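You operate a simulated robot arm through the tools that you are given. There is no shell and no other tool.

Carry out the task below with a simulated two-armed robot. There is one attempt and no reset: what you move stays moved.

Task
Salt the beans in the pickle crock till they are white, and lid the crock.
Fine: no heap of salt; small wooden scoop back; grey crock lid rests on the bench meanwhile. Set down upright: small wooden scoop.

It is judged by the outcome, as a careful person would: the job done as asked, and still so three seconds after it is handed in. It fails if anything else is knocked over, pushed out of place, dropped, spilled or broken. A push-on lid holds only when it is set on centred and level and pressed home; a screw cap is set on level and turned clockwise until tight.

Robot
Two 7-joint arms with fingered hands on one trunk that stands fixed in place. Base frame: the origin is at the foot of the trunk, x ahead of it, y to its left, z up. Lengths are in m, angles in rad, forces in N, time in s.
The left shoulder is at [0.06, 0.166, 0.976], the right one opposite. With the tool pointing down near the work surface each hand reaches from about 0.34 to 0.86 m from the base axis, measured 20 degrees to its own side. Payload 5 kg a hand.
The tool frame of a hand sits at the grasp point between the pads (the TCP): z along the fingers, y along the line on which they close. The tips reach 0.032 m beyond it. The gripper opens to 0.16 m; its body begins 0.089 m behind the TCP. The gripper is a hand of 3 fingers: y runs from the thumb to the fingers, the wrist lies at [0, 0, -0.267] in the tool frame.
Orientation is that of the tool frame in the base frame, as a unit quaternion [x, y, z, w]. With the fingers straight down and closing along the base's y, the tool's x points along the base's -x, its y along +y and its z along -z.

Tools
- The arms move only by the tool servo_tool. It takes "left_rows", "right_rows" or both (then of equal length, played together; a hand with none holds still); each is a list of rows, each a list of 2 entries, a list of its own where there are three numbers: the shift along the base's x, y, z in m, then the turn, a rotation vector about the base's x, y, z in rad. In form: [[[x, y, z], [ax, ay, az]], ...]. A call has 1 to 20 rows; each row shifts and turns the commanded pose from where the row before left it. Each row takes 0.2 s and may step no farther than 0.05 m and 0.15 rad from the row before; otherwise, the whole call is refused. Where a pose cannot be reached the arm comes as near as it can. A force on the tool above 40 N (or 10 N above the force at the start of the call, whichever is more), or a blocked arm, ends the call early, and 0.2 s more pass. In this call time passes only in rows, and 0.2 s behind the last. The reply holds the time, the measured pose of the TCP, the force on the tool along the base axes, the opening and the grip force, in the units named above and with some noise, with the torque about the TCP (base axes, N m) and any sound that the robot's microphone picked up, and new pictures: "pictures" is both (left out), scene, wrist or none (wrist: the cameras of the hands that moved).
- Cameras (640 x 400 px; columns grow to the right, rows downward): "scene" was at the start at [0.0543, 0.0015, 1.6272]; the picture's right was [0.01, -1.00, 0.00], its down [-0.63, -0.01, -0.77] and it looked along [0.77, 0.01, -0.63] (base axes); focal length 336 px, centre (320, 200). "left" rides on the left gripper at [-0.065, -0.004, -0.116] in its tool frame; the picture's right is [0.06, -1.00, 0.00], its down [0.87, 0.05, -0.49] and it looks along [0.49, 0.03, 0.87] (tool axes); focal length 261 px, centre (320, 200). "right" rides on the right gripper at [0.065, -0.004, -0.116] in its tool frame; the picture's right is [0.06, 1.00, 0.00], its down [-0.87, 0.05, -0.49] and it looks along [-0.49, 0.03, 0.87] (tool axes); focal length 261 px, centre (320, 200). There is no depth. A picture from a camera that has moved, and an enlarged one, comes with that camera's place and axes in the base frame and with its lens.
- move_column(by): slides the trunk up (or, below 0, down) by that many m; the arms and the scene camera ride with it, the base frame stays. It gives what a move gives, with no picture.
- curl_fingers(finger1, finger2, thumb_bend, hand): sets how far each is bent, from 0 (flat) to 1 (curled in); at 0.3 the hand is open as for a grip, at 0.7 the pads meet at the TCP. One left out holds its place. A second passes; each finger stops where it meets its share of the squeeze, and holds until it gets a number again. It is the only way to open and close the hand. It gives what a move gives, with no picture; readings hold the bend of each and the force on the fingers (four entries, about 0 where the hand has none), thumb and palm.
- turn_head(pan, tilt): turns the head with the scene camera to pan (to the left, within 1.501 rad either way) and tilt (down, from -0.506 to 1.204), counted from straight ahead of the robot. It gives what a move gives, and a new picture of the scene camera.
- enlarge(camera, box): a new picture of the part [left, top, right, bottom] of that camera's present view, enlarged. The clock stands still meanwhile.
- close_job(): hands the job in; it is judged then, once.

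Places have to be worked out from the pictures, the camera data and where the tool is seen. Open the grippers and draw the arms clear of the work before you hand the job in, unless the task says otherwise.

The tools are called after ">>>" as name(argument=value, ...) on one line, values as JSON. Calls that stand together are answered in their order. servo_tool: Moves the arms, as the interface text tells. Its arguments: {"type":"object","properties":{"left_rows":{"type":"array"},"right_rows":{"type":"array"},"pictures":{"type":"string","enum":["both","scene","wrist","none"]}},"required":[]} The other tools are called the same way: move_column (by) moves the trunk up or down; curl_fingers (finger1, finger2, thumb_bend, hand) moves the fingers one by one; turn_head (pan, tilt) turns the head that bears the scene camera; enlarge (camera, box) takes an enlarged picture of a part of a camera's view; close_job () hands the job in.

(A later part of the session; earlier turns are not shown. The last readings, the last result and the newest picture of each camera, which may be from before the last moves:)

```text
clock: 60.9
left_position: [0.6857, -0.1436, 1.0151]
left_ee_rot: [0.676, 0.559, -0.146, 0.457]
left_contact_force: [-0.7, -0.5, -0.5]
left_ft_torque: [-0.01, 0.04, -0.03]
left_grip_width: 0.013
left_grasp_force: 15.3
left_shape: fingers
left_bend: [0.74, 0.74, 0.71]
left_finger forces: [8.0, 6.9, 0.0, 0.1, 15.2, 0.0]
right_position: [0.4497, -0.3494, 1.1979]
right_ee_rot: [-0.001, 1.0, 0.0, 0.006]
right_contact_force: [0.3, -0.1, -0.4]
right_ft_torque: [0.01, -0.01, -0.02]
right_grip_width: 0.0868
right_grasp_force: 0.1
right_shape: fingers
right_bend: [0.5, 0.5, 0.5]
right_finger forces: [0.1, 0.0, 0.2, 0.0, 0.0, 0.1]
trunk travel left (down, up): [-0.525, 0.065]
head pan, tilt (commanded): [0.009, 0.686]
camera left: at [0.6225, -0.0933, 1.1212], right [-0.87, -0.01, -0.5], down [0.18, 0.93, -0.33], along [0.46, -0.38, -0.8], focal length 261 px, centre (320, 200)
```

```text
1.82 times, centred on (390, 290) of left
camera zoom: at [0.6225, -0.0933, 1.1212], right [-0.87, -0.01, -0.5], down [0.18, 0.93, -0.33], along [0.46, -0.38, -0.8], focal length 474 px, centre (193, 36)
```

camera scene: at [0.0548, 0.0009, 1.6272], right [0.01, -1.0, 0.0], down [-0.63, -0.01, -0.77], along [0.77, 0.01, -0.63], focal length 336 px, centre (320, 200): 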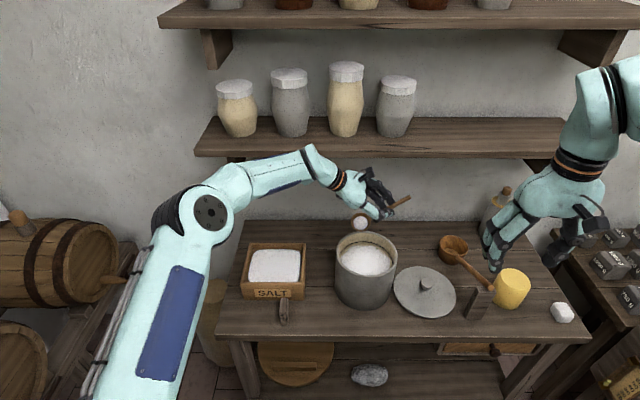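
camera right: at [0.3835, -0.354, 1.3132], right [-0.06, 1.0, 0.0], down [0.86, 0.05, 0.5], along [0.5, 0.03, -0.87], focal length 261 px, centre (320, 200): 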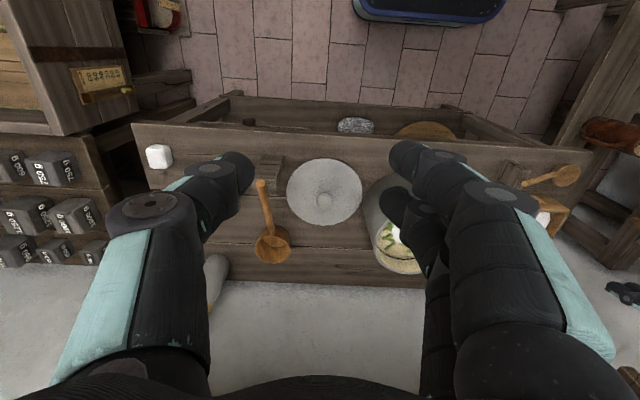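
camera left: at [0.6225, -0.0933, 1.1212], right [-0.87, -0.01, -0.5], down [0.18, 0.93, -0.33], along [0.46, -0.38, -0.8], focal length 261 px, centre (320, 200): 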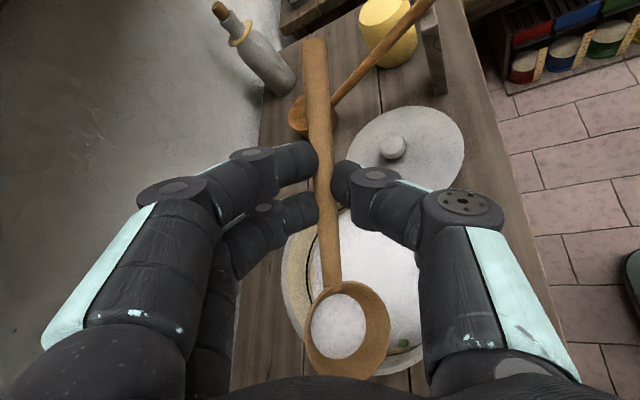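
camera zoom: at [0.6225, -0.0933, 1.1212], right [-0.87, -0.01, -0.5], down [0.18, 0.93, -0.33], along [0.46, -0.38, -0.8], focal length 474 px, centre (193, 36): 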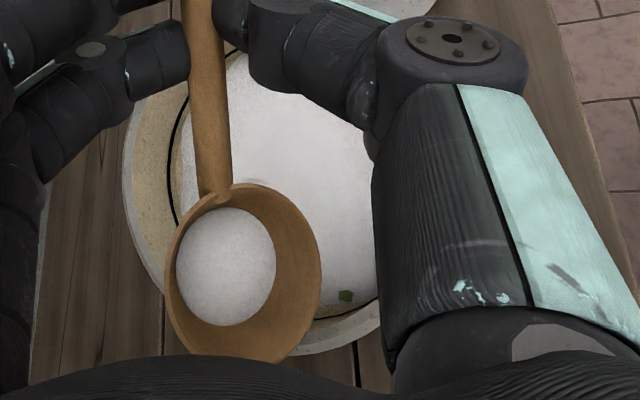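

One green bit is still visible at the front-left; hardly any salt flowed. I tilt a little further there for a moment and return.

>>> servo_tool(left_rows=[[[-0.0113, 0.0036, -0.0029], [0, -0.15, 0]], [[-0.0109, 0.002, -0.0041], [0, -0.15, 0]], [[-0.0091, 0, -0.0053], [0, -0.15, 0]], [[0.0071, 0, 0.0053], [0, 0.15, 0]], [[0.0079, 0, 0.0041], [0, 0.15, 0]], [[0.0085, 0, 0.0029], [0, 0.15, 0]]], pictures="wrist")

>>> enlarge(camera="left", box=[290, 180, 490, 400])

>>> enlarge(camera="scene", box=[325, 220, 410, 300])

```text
clock: 62.3
left_position: [0.6771, -0.1385, 1.0159]
left_ee_rot: [0.675, 0.559, -0.147, 0.458]
left_contact_force: [0.2, 0.1, -0.1]
left_ft_torque: [-0.02, 0.01, 0.0]
left_grip_width: 0.0129
left_grasp_force: 14.9
left_shape: fingers
left_bend: [0.74, 0.74, 0.71]
left_finger forces: [7.9, 7.0, 0.1, 0.0, 15.3, 0.0]
right_position: [0.4496, -0.3496, 1.1969]
right_ee_rot: [0.0, 1.0, 0.001, 0.004]
right_contact_force: [0.4, -0.6, 0.2]
right_ft_torque: [0.0, 0.01, 0.02]
right_grip_width: 0.0871
right_grasp_force: 0.0
right_shape: fingers
right_bend: [0.5, 0.5, 0.5]
right_finger forces: [0.1, 0.0, 0.0, 0.1, 0.1, 0.0]
trunk travel left (down, up): [-0.525, 0.065]
head pan, tilt (commanded): [0.009, 0.686]
camera left: at [0.6156, -0.0883, 1.1211], right [-0.87, -0.01, -0.5], down [0.18, 0.93, -0.33], along [0.46, -0.37, -0.8], focal length 261 px, centre (320, 200)
```

left: 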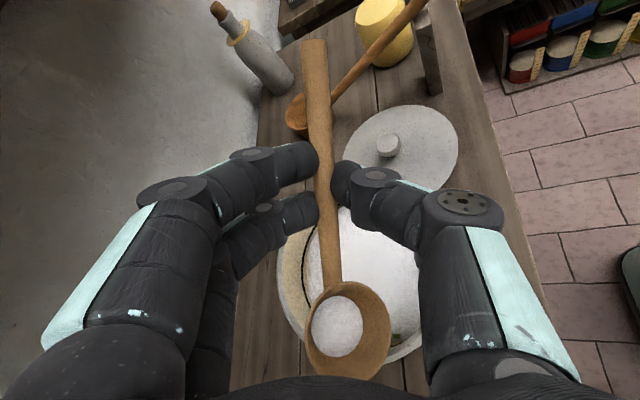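

```text
1.82 times, centred on (390, 290) of left
camera zoom: at [0.6156, -0.0883, 1.1211], right [-0.87, -0.01, -0.5], down [0.18, 0.93, -0.33], along [0.46, -0.37, -0.8], focal length 474 px, centre (193, 36)
```

zoom: 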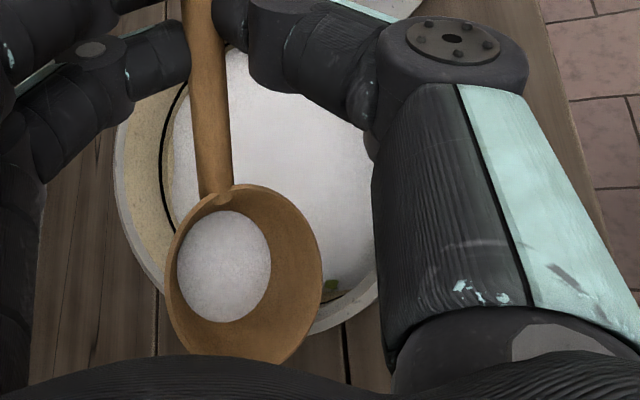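

```text
5.00 times, centred on (368, 260) of scene
camera zoom: at [0.0545, 0.0009, 1.6272], right [0.01, -1.0, 0.0], down [-0.63, -0.01, -0.77], along [0.77, 0.01, -0.63], focal length 1677 px, centre (82, -100)
```

zoom: 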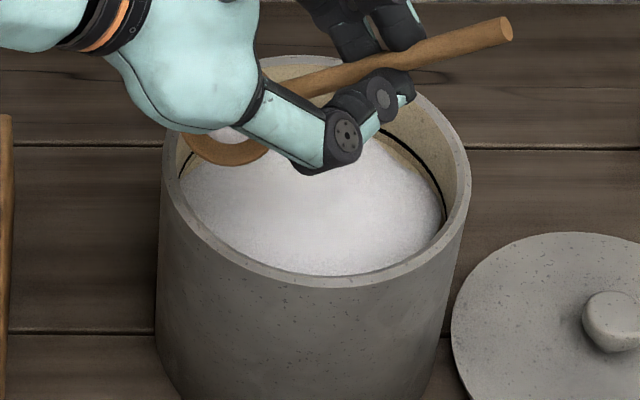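

One small bit remains near (0.69, -0.06). I pour another short dribble slightly closer to it, with a bit more tilt.

>>> servo_tool(left_rows=[[[-0.0105, 0.0025, -0.0029], [0, -0.15, 0]], [[-0.0099, 0.002, -0.0041], [0, -0.15, 0]], [[-0.0071, 0, -0.0053], [0, -0.15, 0]], [[-0.0064, 0, -0.0063], [0, -0.15, 0]], [[0.0064, 0, 0.0063], [0, 0.15, 0]], [[0.0071, 0, 0.0053], [0, 0.15, 0]], [[0.0079, 0, 0.0041], [0, 0.15, 0]], [[0.0085, 0, 0.0029], [0, 0.15, 0]]], pictures="wrist")

>>> enlarge(camera="left", box=[290, 180, 490, 400])

>>> enlarge(camera="scene", box=[325, 220, 410, 300])

```text
clock: 64.1
left_position: [0.6725, -0.1341, 1.0153]
left_ee_rot: [0.676, 0.559, -0.147, 0.458]
left_contact_force: [0.4, -0.7, -0.4]
left_ft_torque: [-0.02, 0.02, -0.01]
left_grip_width: 0.0129
left_grasp_force: 14.9
left_shape: fingers
left_bend: [0.74, 0.74, 0.71]
left_finger forces: [8.0, 7.0, 0.0, 0.0, 15.6, 0.1]
right_position: [0.4503, -0.3499, 1.1974]
right_ee_rot: [-0.001, 1.0, 0.0, 0.004]
right_contact_force: [0.0, 0.7, 0.0]
right_ft_torque: [0.01, -0.01, 0.01]
right_grip_width: 0.0871
right_grasp_force: 0.0
right_shape: fingers
right_bend: [0.5, 0.5, 0.5]
right_finger forces: [0.0, 0.0, 0.0, 0.0, 0.1, 0.0]
trunk travel left (down, up): [-0.525, 0.065]
head pan, tilt (commanded): [0.009, 0.686]
camera left: at [0.6114, -0.0837, 1.1207], right [-0.87, -0.01, -0.5], down [0.18, 0.93, -0.33], along [0.46, -0.38, -0.8], focal length 261 px, centre (320, 200)
```

left: 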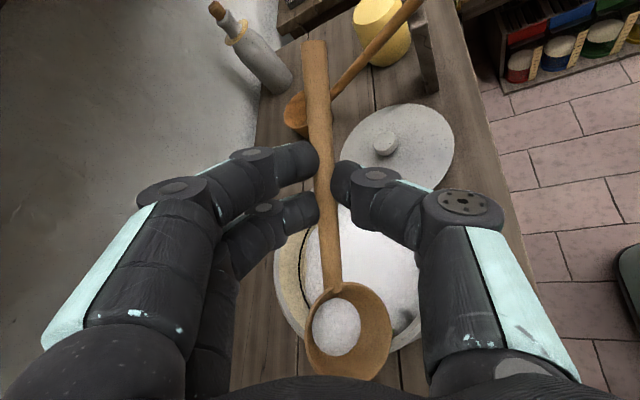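

```text
1.82 times, centred on (390, 290) of left
camera zoom: at [0.6114, -0.0837, 1.1207], right [-0.87, -0.01, -0.5], down [0.18, 0.93, -0.33], along [0.46, -0.38, -0.8], focal length 474 px, centre (193, 36)
```

zoom: 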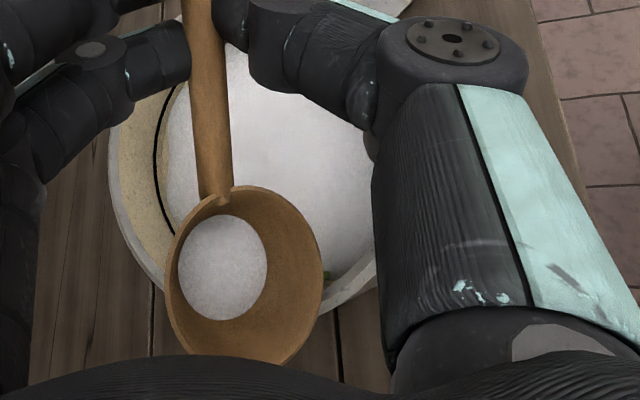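

```text
5.00 times, centred on (368, 260) of scene
camera zoom: at [0.0546, 0.0012, 1.6272], right [0.01, -1.0, 0.0], down [-0.63, -0.01, -0.77], along [0.77, 0.01, -0.63], focal length 1677 px, centre (82, -100)
```

zoom: 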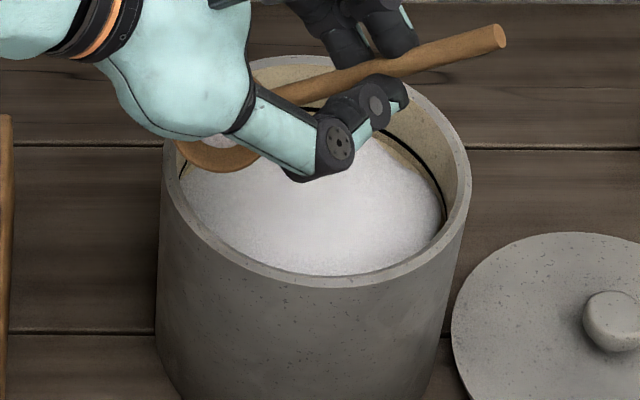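

I move the scoop away over the salt box and then look straight down into the crock with the right hand's camera, unobstructed.

>>> servo_tool(left_rows=[[[0.005, 0.01, 0.0], [0, 0.15, 0]], [[0.005, 0.02, 0.0], [0, 0.15, 0]], [[0.008, 0.03, 0.0], [0, 0.15, 0]], [[0.01, 0.035, 0.0], [0, 0, 0]], [[0.012, 0.035, 0.0], [0, 0, 0]], [[0.012, 0.035, 0.0], [0, 0, 0]], [[0.01, 0.035, 0.0], [0, 0, 0]]], right_rows=[[[0.04, 0.01, 0], [0, 0, 0]], [[0.04, 0.02, 0], [0, 0, 0]], [[0.04, 0.02, 0], [0, 0, 0]], [[0.04, 0.02, 0], [0, 0, 0]], [[0.03, 0.02, 0], [0, 0, 0]], [[0.02, 0.02, 0], [0, 0, 0]], [[0.01, 0.02, 0], [0, 0, 0]]], pictures="both")

```text
clock: 65.7
left_position: [0.7349, 0.0675, 1.0134]
left_ee_rot: [0.625, 0.647, -0.294, 0.322]
left_contact_force: [0.3, 0.8, -0.5]
left_ft_torque: [-0.06, -0.03, -0.03]
left_grip_width: 0.0129
left_grasp_force: 15.1
left_shape: fingers
left_bend: [0.74, 0.74, 0.71]
left_finger forces: [8.0, 7.3, 0.1, 0.0, 15.3, 0.0]
right_position: [0.6717, -0.2174, 1.1983]
right_ee_rot: [0.0, 1.0, 0.0, 0.004]
right_contact_force: [-1.1, 0.6, -0.3]
right_ft_torque: [-0.02, 0.0, 0.03]
right_grip_width: 0.087
right_grasp_force: 0.0
right_shape: fingers
right_bend: [0.5, 0.5, 0.5]
right_finger forces: [0.1, 0.1, 0.1, 0.1, 0.0, 0.0]
trunk travel left (down, up): [-0.525, 0.065]
head pan, tilt (commanded): [0.009, 0.686]
camera scene: at [0.0548, 0.0027, 1.6272], right [0.01, -1.0, 0.0], down [-0.63, -0.01, -0.77], along [0.77, 0.01, -0.63], focal length 336 px, centre (320, 200)
camera right: at [0.6061, -0.2214, 1.3142], right [-0.06, 1.0, 0.0], down [0.86, 0.06, 0.5], along [0.5, 0.03, -0.87], focal length 261 px, centre (320, 200)
camera left: at [0.7243, 0.1166, 1.1354], right [-1.0, -0.01, -0.07], down [0.02, 0.93, -0.38], along [0.07, -0.38, -0.92], focal length 261 px, centre (320, 200)
```

scene: 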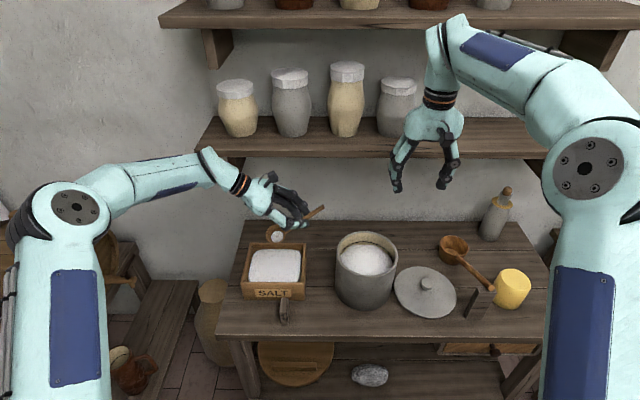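
right: 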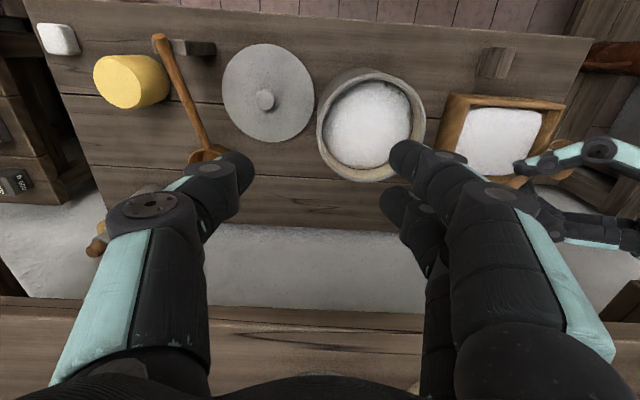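
left: 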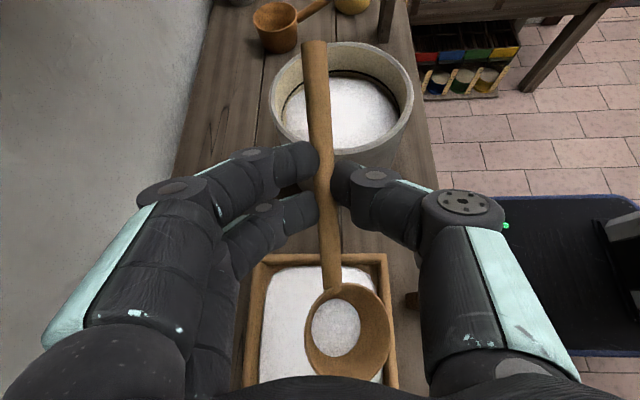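

>>> enlarge(camera="right", box=[310, 60, 435, 185])

>>> enlarge(camera="scene", box=[325, 220, 410, 300])

>>> enlarge(camera="left", box=[250, 30, 430, 160])

```text
3.20 times, centred on (372, 122) of right
camera zoom: at [0.6061, -0.2214, 1.3142], right [-0.06, 1.0, 0.0], down [0.86, 0.06, 0.5], along [0.5, 0.03, -0.87], focal length 834 px, centre (152, 448)
```

zoom: 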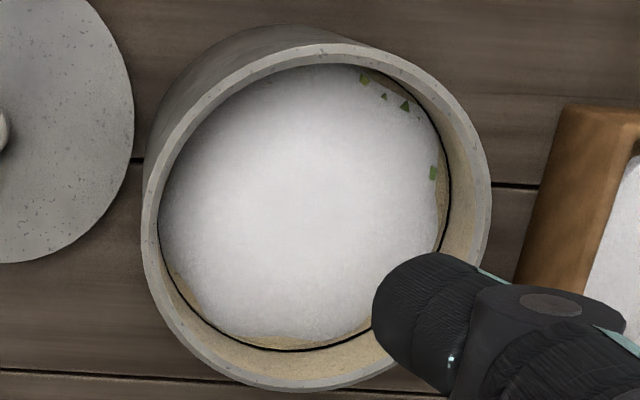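

```text
5.00 times, centred on (368, 260) of scene
camera zoom: at [0.0548, 0.0027, 1.6272], right [0.01, -1.0, 0.0], down [-0.63, -0.01, -0.77], along [0.77, 0.01, -0.63], focal length 1677 px, centre (82, -100)
```

zoom: 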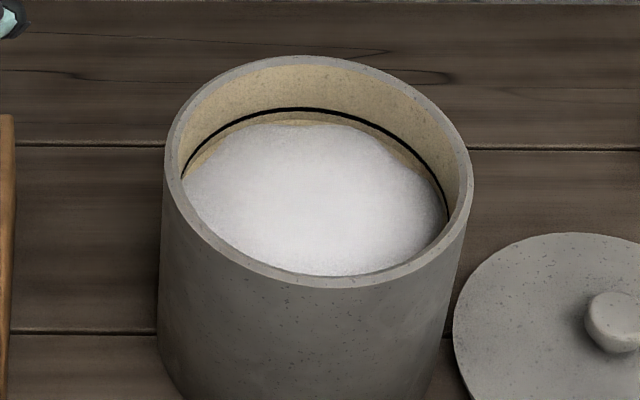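

```text
3.08 times, centred on (340, 95) of left
camera zoom: at [0.7243, 0.1166, 1.1354], right [-1.0, -0.01, -0.07], down [0.02, 0.93, -0.38], along [0.07, -0.38, -0.92], focal length 802 px, centre (258, 523)
```

zoom: 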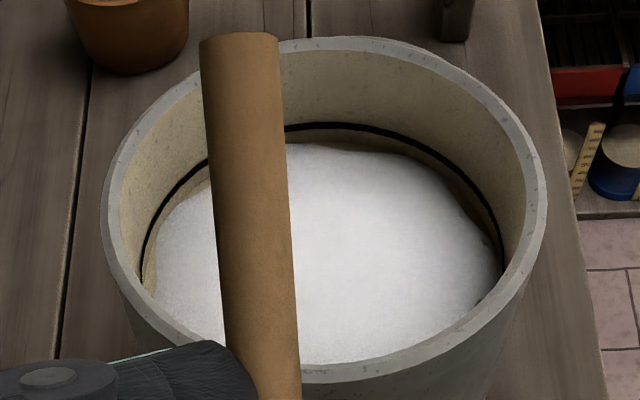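

From above I can see a few green bits along the front-left edge. I'll return and pour the remaining salt along that arc, keeping about 1.5 cm inside the wall, with the right camera watching from higher up.

>>> servo_tool(left_rows=[[[-0.005, -0.04, 0], [0, 0, 0]], [[-0.005, -0.04, 0], [0, 0, 0]], [[-0.005, -0.04, 0], [0, 0, 0]], [[-0.005, -0.04, 0], [0, 0, 0]], [[-0.0118, -0.02, 0.001], [0, -0.15, 0]], [[-0.012, -0.015, -0.0003], [0, -0.15, 0]], [[-0.0107, -0.005, -0.0016], [0, -0.15, 0]], [[-0.0105, -0.002, -0.0029], [0, -0.15, 0]], [[-0.0079, 0, -0.0041], [0, -0.15, 0]], [[-0.0071, 0, -0.0053], [0, -0.15, 0]], [[-0.0064, 0, -0.0063], [0, -0.15, 0]]], right_rows=[[[0, -0.01, 0.02], [0, 0, 0]], [[0, -0.01, 0.02], [0, 0, 0]], [[0, -0.01, 0.02], [0, 0, 0]], [[0, 0, 0], [0, 0, 0]], [[0, 0, 0], [0, 0, 0]], [[0, 0, 0], [0, 0, 0]], [[0, 0, 0], [0, 0, 0]], [[0, 0, 0], [0, 0, 0]], [[0, 0, 0], [0, 0, 0]], [[0, 0, 0], [0, 0, 0]], [[0, 0, 0], [0, 0, 0]]], pictures="both")

>>> enlarge(camera="right", box=[310, 60, 450, 190])

```text
clock: 68.1
left_position: [0.6495, -0.1353, 0.9957]
left_ee_rot: [0.688, 0.398, 0.061, 0.604]
left_contact_force: [-0.6, 0.8, -0.5]
left_ft_torque: [-0.02, 0.02, -0.02]
left_grip_width: 0.0131
left_grasp_force: 15.5
left_shape: fingers
left_bend: [0.74, 0.74, 0.71]
left_finger forces: [8.0, 7.0, 0.1, 0.0, 15.4, 0.0]
right_position: [0.6697, -0.2495, 1.2564]
right_ee_rot: [-0.001, 1.0, 0.0, 0.004]
right_contact_force: [0.1, -0.2, -0.2]
right_ft_torque: [-0.02, 0.01, 0.04]
right_grip_width: 0.0869
right_grasp_force: 0.0
right_shape: fingers
right_bend: [0.5, 0.5, 0.5]
right_finger forces: [0.0, 0.0, 0.0, 0.0, 0.0, 0.1]
trunk travel left (down, up): [-0.525, 0.065]
head pan, tilt (commanded): [0.009, 0.686]
camera scene: at [0.0546, 0.0016, 1.6273], right [0.01, -1.0, 0.0], down [-0.63, -0.01, -0.77], along [0.77, 0.01, -0.63], focal length 336 px, centre (320, 200)
camera right: at [0.6048, -0.253, 1.373], right [-0.06, 1.0, 0.0], down [0.86, 0.05, 0.5], along [0.5, 0.03, -0.87], focal length 261 px, centre (320, 200)
camera left: at [0.5379, -0.0849, 1.0468], right [-0.43, -0.01, -0.9], down [0.34, 0.93, -0.17], along [0.84, -0.37, -0.4], focal length 261 px, centre (320, 200)
```

scene: 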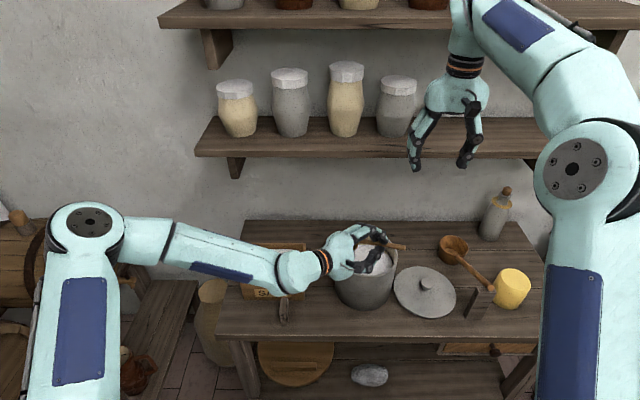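
right: 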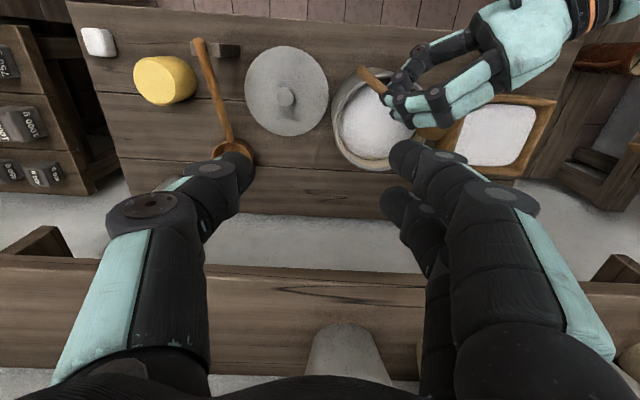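
left: 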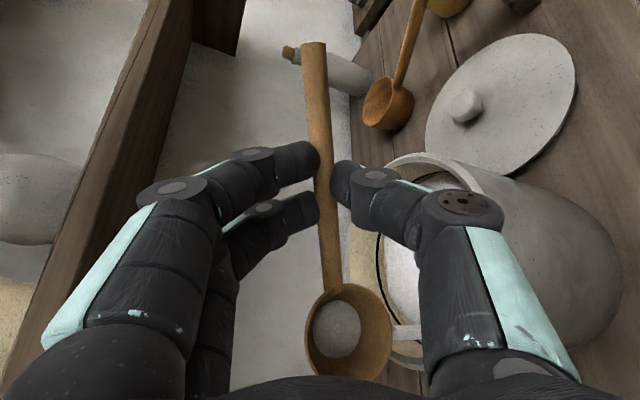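

```text
3.08 times, centred on (380, 125) of right
camera zoom: at [0.6048, -0.253, 1.373], right [-0.06, 1.0, 0.0], down [0.86, 0.05, 0.5], along [0.5, 0.03, -0.87], focal length 802 px, centre (135, 431)
```

zoom: 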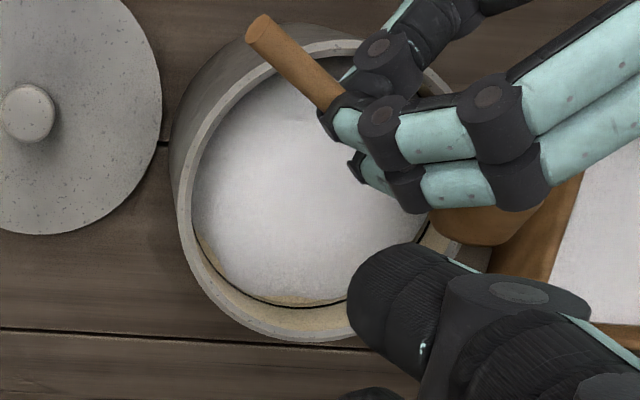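

The wrist view shows a small stream leaving the bowl; I zoom in to verify it falls inside the crock.

>>> enlarge(camera="left", box=[290, 200, 450, 400])

>>> enlarge(camera="scene", box=[325, 220, 410, 300])

```text
2.00 times, centred on (370, 300) of left
camera zoom: at [0.5379, -0.0849, 1.0468], right [-0.43, -0.01, -0.9], down [0.34, 0.93, -0.17], along [0.84, -0.37, -0.4], focal length 521 px, centre (220, 0)
```

zoom: 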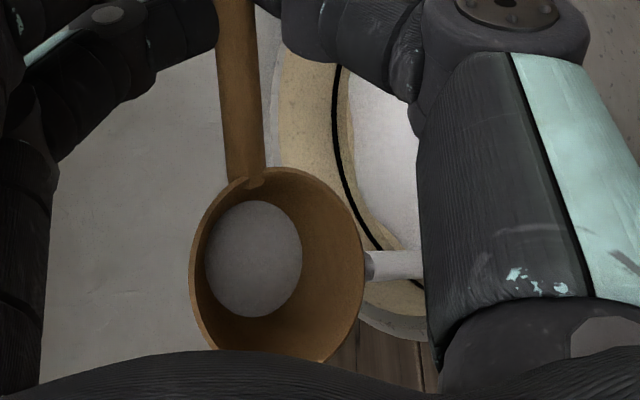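

```text
5.00 times, centred on (368, 260) of scene
camera zoom: at [0.0546, 0.0016, 1.6273], right [0.01, -1.0, 0.0], down [-0.63, -0.01, -0.77], along [0.77, 0.01, -0.63], focal length 1677 px, centre (82, -100)
```

zoom: 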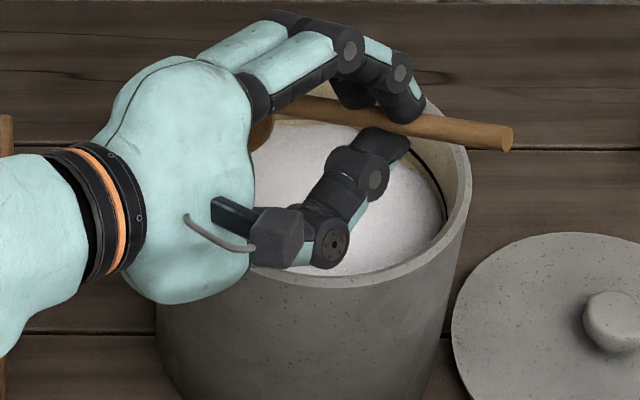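

The stream falls inside the crock. While it flows I sweep along the front-left arc, then un-tilt.

>>> servo_tool(left_rows=[[[-0.01, -0.006, 0], [0, 0, 0]], [[-0.01, -0.008, 0], [0, 0, 0]], [[-0.007, -0.012, 0], [0, 0, 0]], [[-0.004, -0.012, 0], [0, 0, 0]], [[0.012, 0, 0.0063], [0, 0.15, 0]], [[0.015, 0, 0.0053], [0, 0.15, 0]], [[0.012, 0, 0.0041], [0, 0.15, 0]]], pictures="wrist")

>>> enlarge(camera="left", box=[270, 180, 470, 400])

>>> enlarge(camera="right", box=[310, 60, 450, 190])

```text
clock: 69.7
left_position: [0.6569, -0.1737, 1.011]
left_ee_rot: [0.684, 0.524, -0.096, 0.498]
left_contact_force: [0.2, -0.5, -0.4]
left_ft_torque: [0.0, 0.01, 0.02]
left_grip_width: 0.0132
left_grasp_force: 14.8
left_shape: fingers
left_bend: [0.74, 0.74, 0.71]
left_finger forces: [7.9, 7.2, 0.0, 0.0, 15.6, 0.0]
right_position: [0.6697, -0.2486, 1.2569]
right_ee_rot: [0.0, 1.0, 0.0, 0.004]
right_contact_force: [-1.2, 0.3, -0.2]
right_ft_torque: [0.0, -0.05, -0.03]
right_grip_width: 0.0872
right_grasp_force: 0.1
right_shape: fingers
right_bend: [0.5, 0.5, 0.5]
right_finger forces: [0.1, 0.0, 0.0, 0.0, 0.0, 0.0]
trunk travel left (down, up): [-0.525, 0.065]
head pan, tilt (commanded): [0.009, 0.686]
camera left: at [0.5788, -0.1237, 1.1062], right [-0.78, -0.01, -0.62], down [0.23, 0.93, -0.3], along [0.58, -0.38, -0.73], focal length 261 px, centre (320, 200)
```

left: 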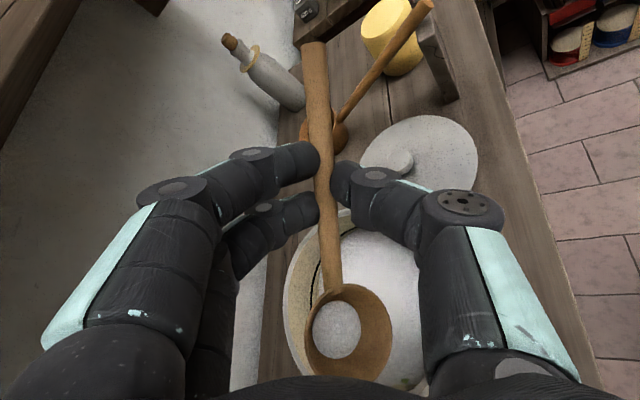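

```text
1.82 times, centred on (370, 290) of left
camera zoom: at [0.5788, -0.1237, 1.1062], right [-0.78, -0.01, -0.62], down [0.23, 0.93, -0.3], along [0.58, -0.38, -0.73], focal length 474 px, centre (229, 36)
```

zoom: 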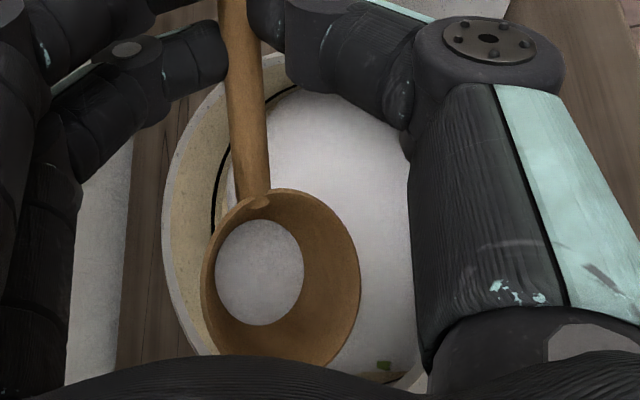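

```text
3.08 times, centred on (380, 125) of right
camera zoom: at [0.6047, -0.2533, 1.3729], right [-0.06, 1.0, 0.0], down [0.86, 0.05, 0.5], along [0.5, 0.03, -0.87], focal length 802 px, centre (135, 431)
```

zoom: 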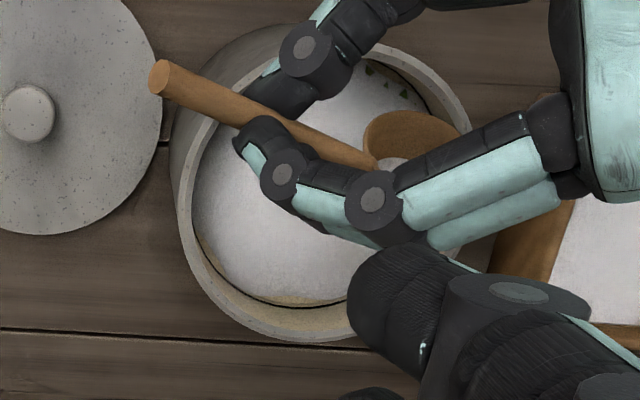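

Two bits remain at about (0.650, -0.110) and (0.657, -0.097); the flow had stopped before reaching there. I go there and tilt further so the last salt drops just inside that edge.

>>> servo_tool(left_rows=[[[-0.0129, 0.001, -0.0041], [0, -0.15, 0]], [[-0.0111, 0.002, -0.0053], [0, -0.15, 0]], [[-0.0094, 0.0, -0.0063], [0, -0.15, 0]], [[-0.0052, 0.0, -0.0071], [0, -0.15, 0]], [[-0.0043, 0.002, -0.0078], [0, -0.15, 0]]], pictures="wrist")

>>> enlarge(camera="left", box=[270, 180, 470, 400])

>>> enlarge(camera="right", box=[310, 60, 450, 190])

```text
clock: 70.9
left_position: [0.6128, -0.1673, 0.9809]
left_ee_rot: [0.671, 0.304, 0.164, 0.656]
left_contact_force: [0.0, 0.3, 0.2]
left_ft_torque: [0.0, 0.0, -0.03]
left_grip_width: 0.0133
left_grasp_force: 15.7
left_shape: fingers
left_bend: [0.74, 0.74, 0.71]
left_finger forces: [7.8, 6.9, 0.0, 0.1, 15.5, 0.0]
right_position: [0.6709, -0.2487, 1.2571]
right_ee_rot: [-0.001, 1.0, 0.0, 0.005]
right_contact_force: [0.5, -0.3, -0.8]
right_ft_torque: [0.03, 0.02, -0.03]
right_grip_width: 0.087
right_grasp_force: 0.0
right_shape: fingers
right_bend: [0.5, 0.5, 0.5]
right_finger forces: [0.0, 0.0, 0.0, 0.0, 0.0, 0.0]
trunk travel left (down, up): [-0.525, 0.065]
head pan, tilt (commanded): [0.009, 0.686]
camera left: at [0.4909, -0.1174, 0.997], right [-0.15, -0.01, -0.99], down [0.37, 0.93, -0.06], along [0.92, -0.37, -0.13], focal length 261 px, centre (320, 200)
```

left: 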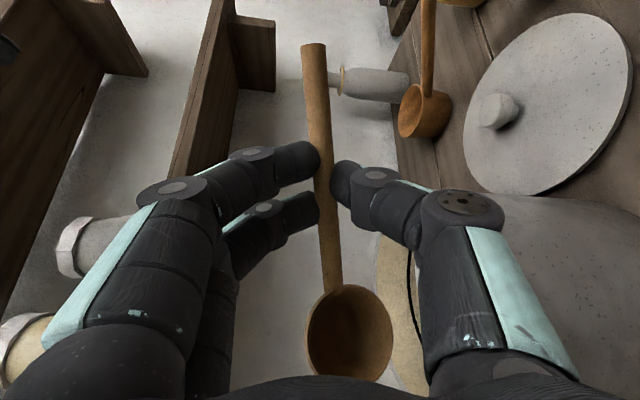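

```text
1.82 times, centred on (370, 290) of left
camera zoom: at [0.4909, -0.1174, 0.997], right [-0.15, -0.01, -0.99], down [0.37, 0.93, -0.06], along [0.92, -0.37, -0.13], focal length 474 px, centre (229, 36)
```

zoom: 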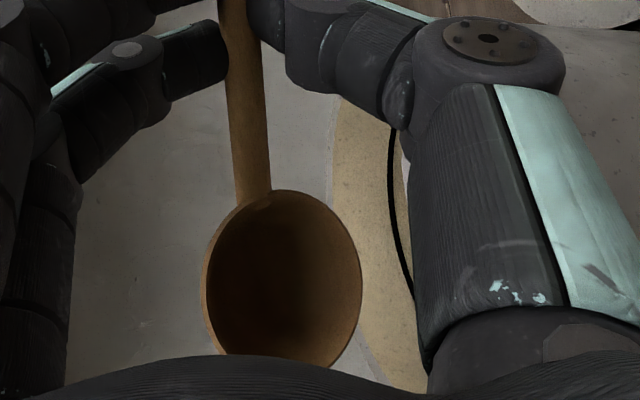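

```text
3.08 times, centred on (380, 125) of right
camera zoom: at [0.605, -0.253, 1.3729], right [-0.06, 1.0, 0.0], down [0.86, 0.05, 0.5], along [0.5, 0.03, -0.87], focal length 802 px, centre (135, 431)
```

zoom: 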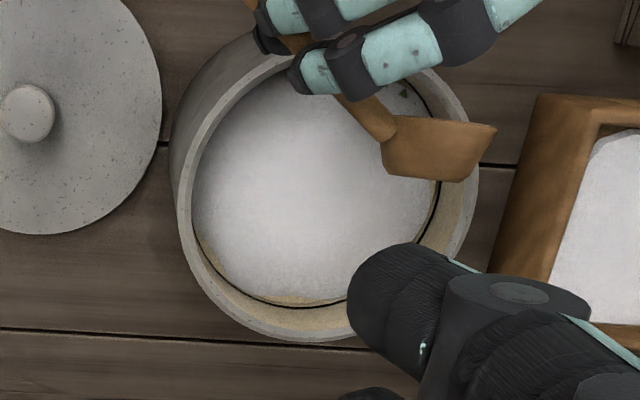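

The bowl is now empty. I level the scoop and move it back over the salt box, then look at the result.

>>> servo_tool(left_rows=[[[0.01, 0.01, 0.0078], [0, 0.15, 0]], [[0.01, 0.015, 0.0071], [0, 0.15, 0]], [[0.012, 0.02, 0.0063], [0, 0.15, 0]], [[0.012, 0.025, 0.0053], [0, 0.15, 0]], [[0.013, 0.03, 0.0041], [0, 0.15, 0]], [[0.014, 0.03, 0.0029], [0, 0.15, 0]], [[0.014, 0.03, 0.0016], [0, 0.15, 0]], [[0.014, 0.03, 0.0], [0, 0.15, 0]], [[0.014, 0.03, 0.0], [0, 0.15, 0]], [[0.014, 0.02, 0.0], [0, 0, 0]]], pictures="both")

>>> enlarge(camera="right", box=[310, 60, 450, 190])

>>> enlarge(camera="scene", box=[325, 220, 410, 310])

```text
clock: 73.1
left_position: [0.7404, 0.0743, 1.0161]
left_ee_rot: [0.626, 0.647, -0.293, 0.322]
left_contact_force: [-0.3, 0.0, -1.0]
left_ft_torque: [-0.03, -0.03, -0.01]
left_grip_width: 0.0131
left_grasp_force: 15.3
left_shape: fingers
left_bend: [0.74, 0.74, 0.71]
left_finger forces: [7.5, 7.3, 0.0, 0.0, 15.1, 0.0]
right_position: [0.67, -0.2479, 1.2583]
right_ee_rot: [-0.001, 1.0, 0.0, 0.005]
right_contact_force: [0.0, -0.2, -0.1]
right_ft_torque: [-0.01, 0.02, -0.02]
right_grip_width: 0.0872
right_grasp_force: 0.0
right_shape: fingers
right_bend: [0.5, 0.5, 0.5]
right_finger forces: [0.1, 0.1, 0.0, 0.0, 0.0, 0.0]
trunk travel left (down, up): [-0.525, 0.065]
head pan, tilt (commanded): [0.009, 0.686]
camera scene: at [0.0544, 0.0019, 1.6272], right [0.01, -1.0, 0.0], down [-0.63, -0.01, -0.77], along [0.77, 0.01, -0.63], focal length 336 px, centre (320, 200)
camera left: at [0.7308, 0.124, 1.1372], right [-1.0, -0.01, -0.07], down [0.02, 0.93, -0.38], along [0.07, -0.38, -0.92], focal length 261 px, centre (320, 200)
```

scene: 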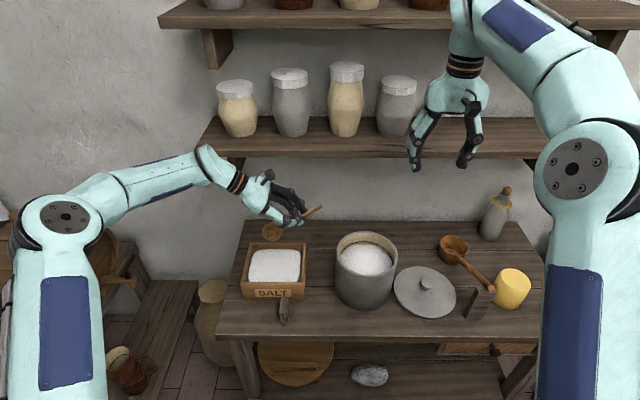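
left: 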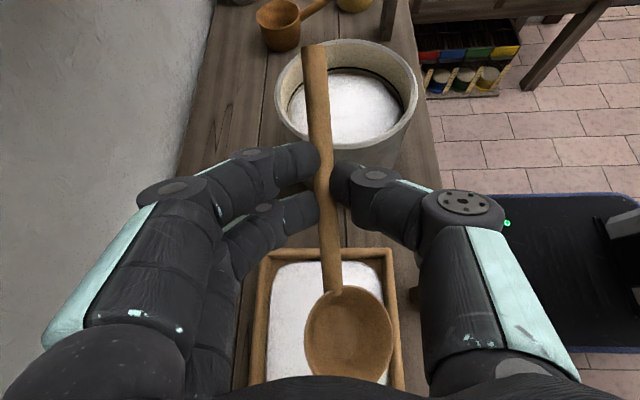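

```text
3.08 times, centred on (380, 125) of right
camera zoom: at [0.6046, -0.2527, 1.3731], right [-0.06, 1.0, 0.0], down [0.86, 0.06, 0.5], along [0.5, 0.03, -0.87], focal length 802 px, centre (135, 431)
```

zoom: 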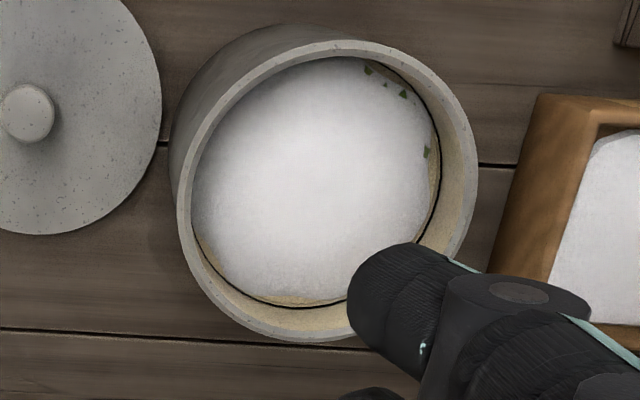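

```text
4.44 times, centred on (368, 265) of scene
camera zoom: at [0.0544, 0.0019, 1.6272], right [0.01, -1.0, 0.0], down [-0.63, -0.01, -0.77], along [0.77, 0.01, -0.63], focal length 1491 px, centre (109, -89)
```

zoom: 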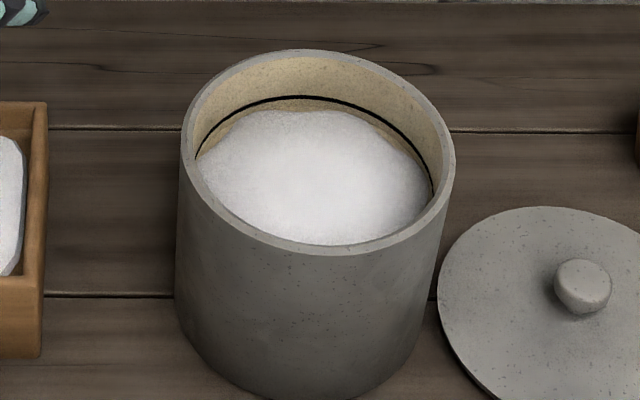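

Only a few tiny green tips remain at the front-left edge. I look again from the left camera to judge the salt level against the line on the other walls.

>>> enlarge(camera="left", box=[265, 35, 425, 155])

>>> enlarge(camera="right", box=[355, 65, 445, 135])

```text
3.33 times, centred on (345, 95) of left
camera zoom: at [0.7308, 0.124, 1.1372], right [-1.0, -0.01, -0.07], down [0.02, 0.93, -0.38], along [0.07, -0.38, -0.92], focal length 869 px, centre (237, 550)
```

zoom: 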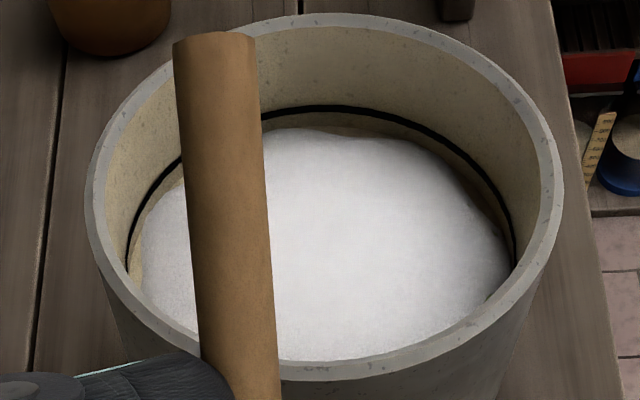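

```text
5.71 times, centred on (400, 100) of right
camera zoom: at [0.6046, -0.2527, 1.3731], right [-0.06, 1.0, 0.0], down [0.86, 0.06, 0.5], along [0.5, 0.03, -0.87], focal length 1489 px, centre (-137, 771)
```

zoom: 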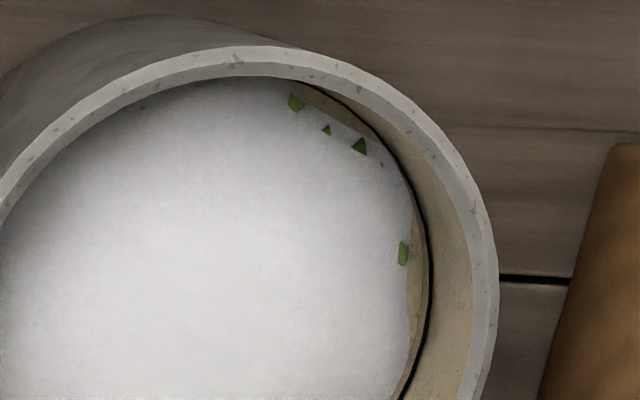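

The salt lies below the line all round, evenly, with just a few tips at one edge; a further scoop would risk a heap, so I stop salting. Now to return the scoop: I zoom in to measure its attitude in the hand.

>>> enlarge(camera="scene", box=[240, 160, 340, 260])

>>> enlarge(camera="right", box=[420, 60, 640, 200])

```text
4.00 times, centred on (290, 210) of scene
camera zoom: at [0.0544, 0.0019, 1.6272], right [0.01, -1.0, 0.0], down [-0.63, -0.01, -0.77], along [0.77, 0.01, -0.63], focal length 1342 px, centre (440, 160)
```

zoom: 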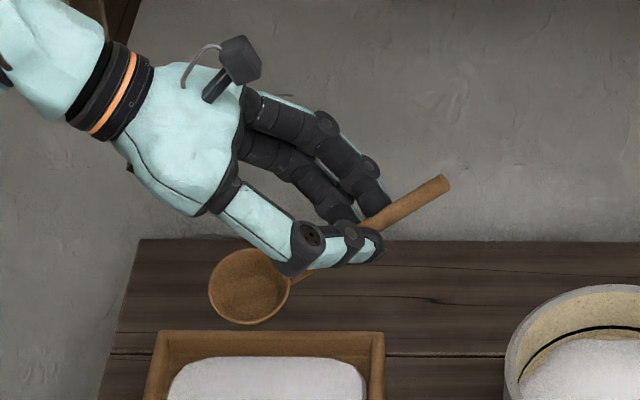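

```text
2.86 times, centred on (530, 130) of right
camera zoom: at [0.6046, -0.2527, 1.3731], right [-0.06, 1.0, 0.0], down [0.86, 0.06, 0.5], along [0.5, 0.03, -0.87], focal length 745 px, centre (-280, 400)
```

zoom: 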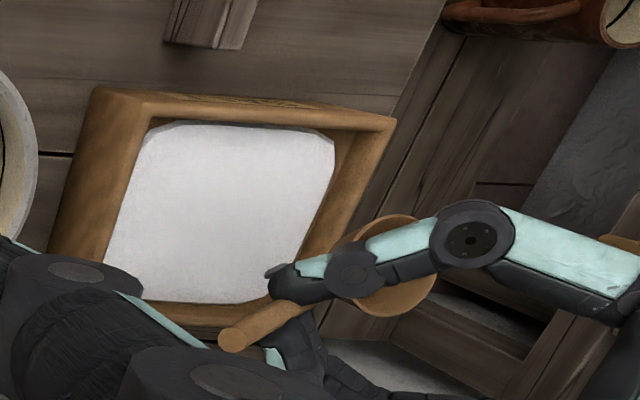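

I zoom the left camera on the empty bowl to determine its tilt from the rim and bottom circles.

>>> enlarge(camera="left", box=[290, 270, 410, 400])

>>> enlarge(camera="scene", box=[285, 215, 320, 250])

>>> enlarge(camera="scene", box=[280, 210, 330, 250])

```text
3.08 times, centred on (350, 335) of left
camera zoom: at [0.7308, 0.124, 1.1372], right [-1.0, -0.01, -0.07], down [0.02, 0.93, -0.38], along [0.07, -0.38, -0.92], focal length 802 px, centre (228, -215)
```

zoom: 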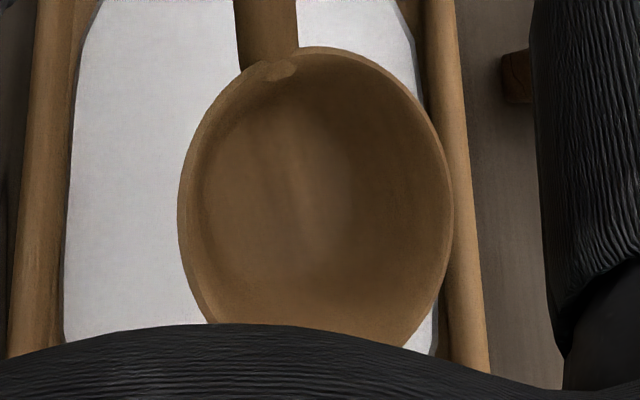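

```text
11.43 times, centred on (302, 232) of scene
camera zoom: at [0.0544, 0.0019, 1.6272], right [0.01, -1.0, 0.0], down [-0.63, -0.01, -0.77], along [0.77, 0.01, -0.63], focal length 3834 px, centre (520, -171)
```

zoom: 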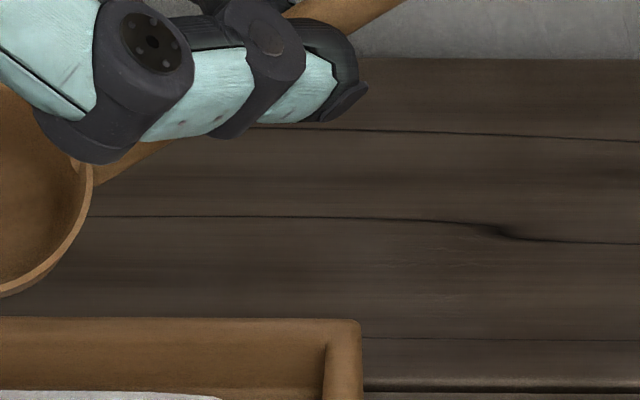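

```text
10.00 times, centred on (305, 230) of scene
camera zoom: at [0.0544, 0.0019, 1.6272], right [0.01, -1.0, 0.0], down [-0.63, -0.01, -0.77], along [0.77, 0.01, -0.63], focal length 3355 px, centre (470, -100)
```

zoom: 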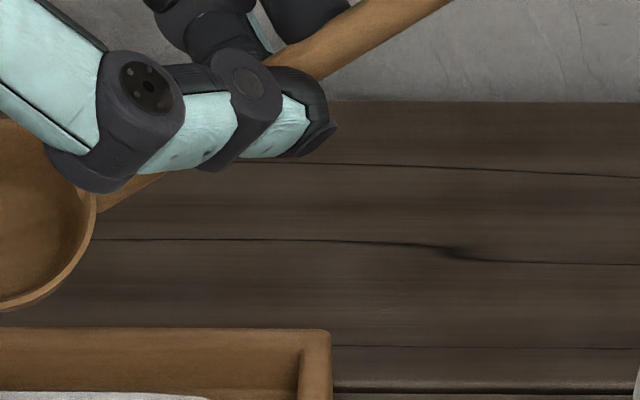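

The bowl is rolled roughly 25° toward the robot and about 8° nose-down relative to its resting attitude. I move back above the scoop's rest at height and level it there.

>>> servo_tool(left_rows=[[[-0.026, 0.018, 0], [0, 0, 0]], [[-0.026, 0.022, 0], [0, 0, 0]], [[-0.026, 0.022, 0], [0, 0.1, 0]], [[-0.026, 0.022, 0], [0, 0.1, 0]], [[-0.02, 0.02, 0], [0, 0.1, 0]], [[0, 0, 0], [0, 0.1, 0]], [[0, 0, 0], [0.1, 0, 0]]], right_rows=[[[0, -0.02, 0], [0, 0, 0]], [[0, -0.02, 0], [0, 0, 0]], [[0, -0.02, 0], [0, 0, 0]], [[0, 0, 0], [0, 0, 0]], [[0, 0, 0], [0, 0, 0]], [[0, 0, 0], [0, 0, 0]], [[0, 0, 0], [0, 0, 0]]], pictures="both")

>>> enlarge(camera="scene", box=[180, 200, 320, 330])

>>> enlarge(camera="left", box=[280, 20, 420, 400])

```text
clock: 74.7
left_position: [0.616, 0.1746, 1.0163]
left_ee_rot: [0.565, 0.717, -0.376, 0.159]
left_contact_force: [0.5, -0.6, -0.1]
left_ft_torque: [-0.02, -0.05, 0.0]
left_grip_width: 0.0131
left_grasp_force: 15.0
left_shape: fingers
left_bend: [0.74, 0.74, 0.71]
left_finger forces: [7.6, 7.4, 0.1, 0.0, 15.1, 0.0]
right_position: [0.6697, -0.3105, 1.2587]
right_ee_rot: [0.0, 1.0, 0.001, 0.004]
right_contact_force: [-0.2, -0.5, 0.0]
right_ft_torque: [0.02, -0.01, -0.06]
right_grip_width: 0.0872
right_grasp_force: 0.0
right_shape: fingers
right_bend: [0.5, 0.5, 0.5]
right_finger forces: [0.0, 0.0, 0.0, 0.0, 0.0, 0.0]
trunk travel left (down, up): [-0.525, 0.065]
head pan, tilt (commanded): [0.009, 0.686]
camera scene: at [0.0535, 0.0005, 1.6273], right [0.01, -1.0, 0.0], down [-0.63, -0.01, -0.77], along [0.77, 0.01, -0.63], focal length 336 px, centre (320, 200)
camera right: at [0.6043, -0.3147, 1.3742], right [-0.06, 1.0, 0.0], down [0.86, 0.05, 0.5], along [0.5, 0.03, -0.87], focal length 261 px, centre (320, 200)
camera left: at [0.6553, 0.2128, 1.1363], right [-0.95, -0.04, 0.32], down [-0.13, 0.96, -0.26], along [-0.3, -0.28, -0.91], focal length 261 px, centre (320, 200)
```

scene: 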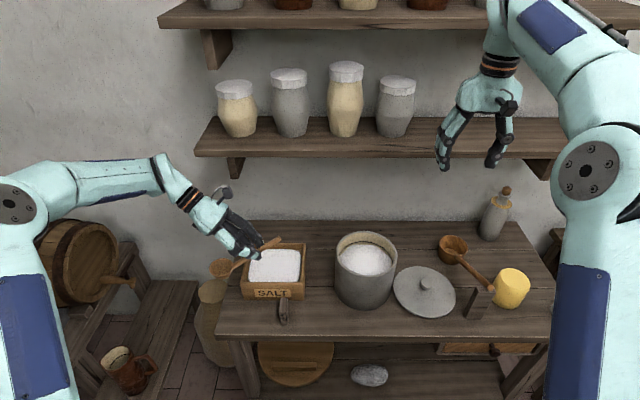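
right: 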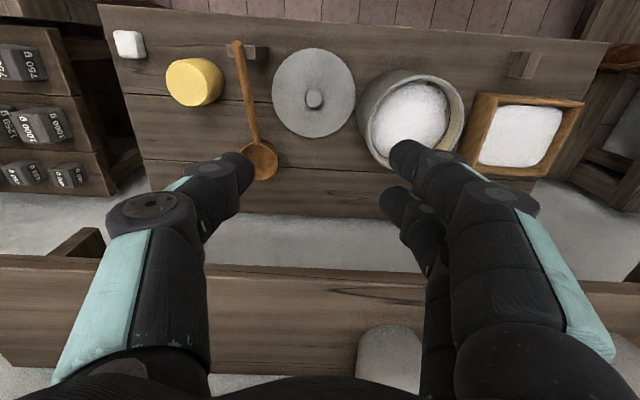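
left: 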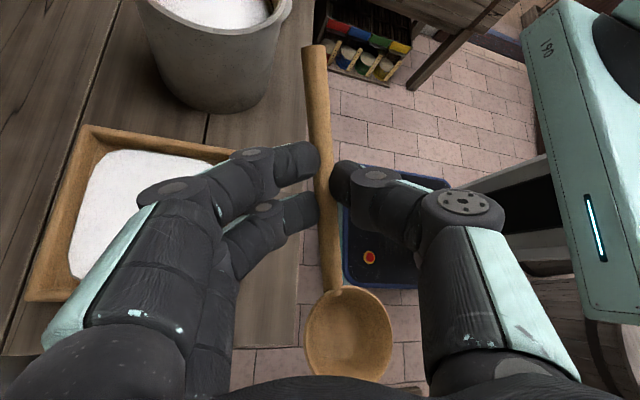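

```text
3.08 times, centred on (250, 265) of scene
camera zoom: at [0.0535, 0.0005, 1.6273], right [0.01, -1.0, 0.0], down [-0.63, -0.01, -0.77], along [0.77, 0.01, -0.63], focal length 1032 px, centre (535, 0)
```

zoom: 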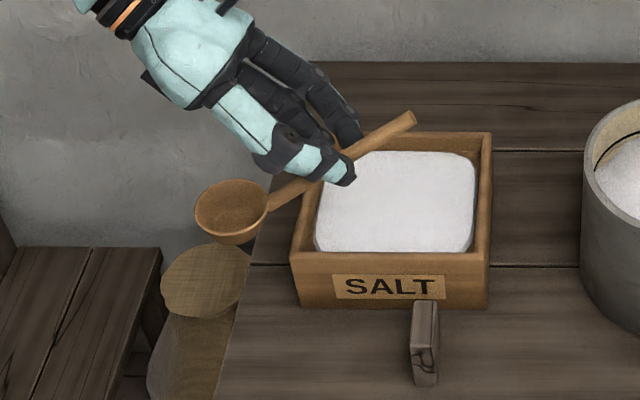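

```text
1.05 times, centred on (350, 210) of left (not enlarged: the box is as wide or as high as the picture)
camera zoom: at [0.6553, 0.2128, 1.1363], right [-0.95, -0.04, 0.32], down [-0.13, 0.96, -0.26], along [-0.3, -0.28, -0.91], focal length 274 px, centre (288, 190)
```

zoom: 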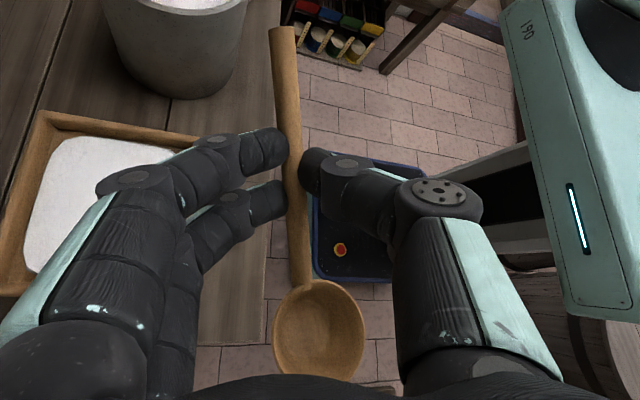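

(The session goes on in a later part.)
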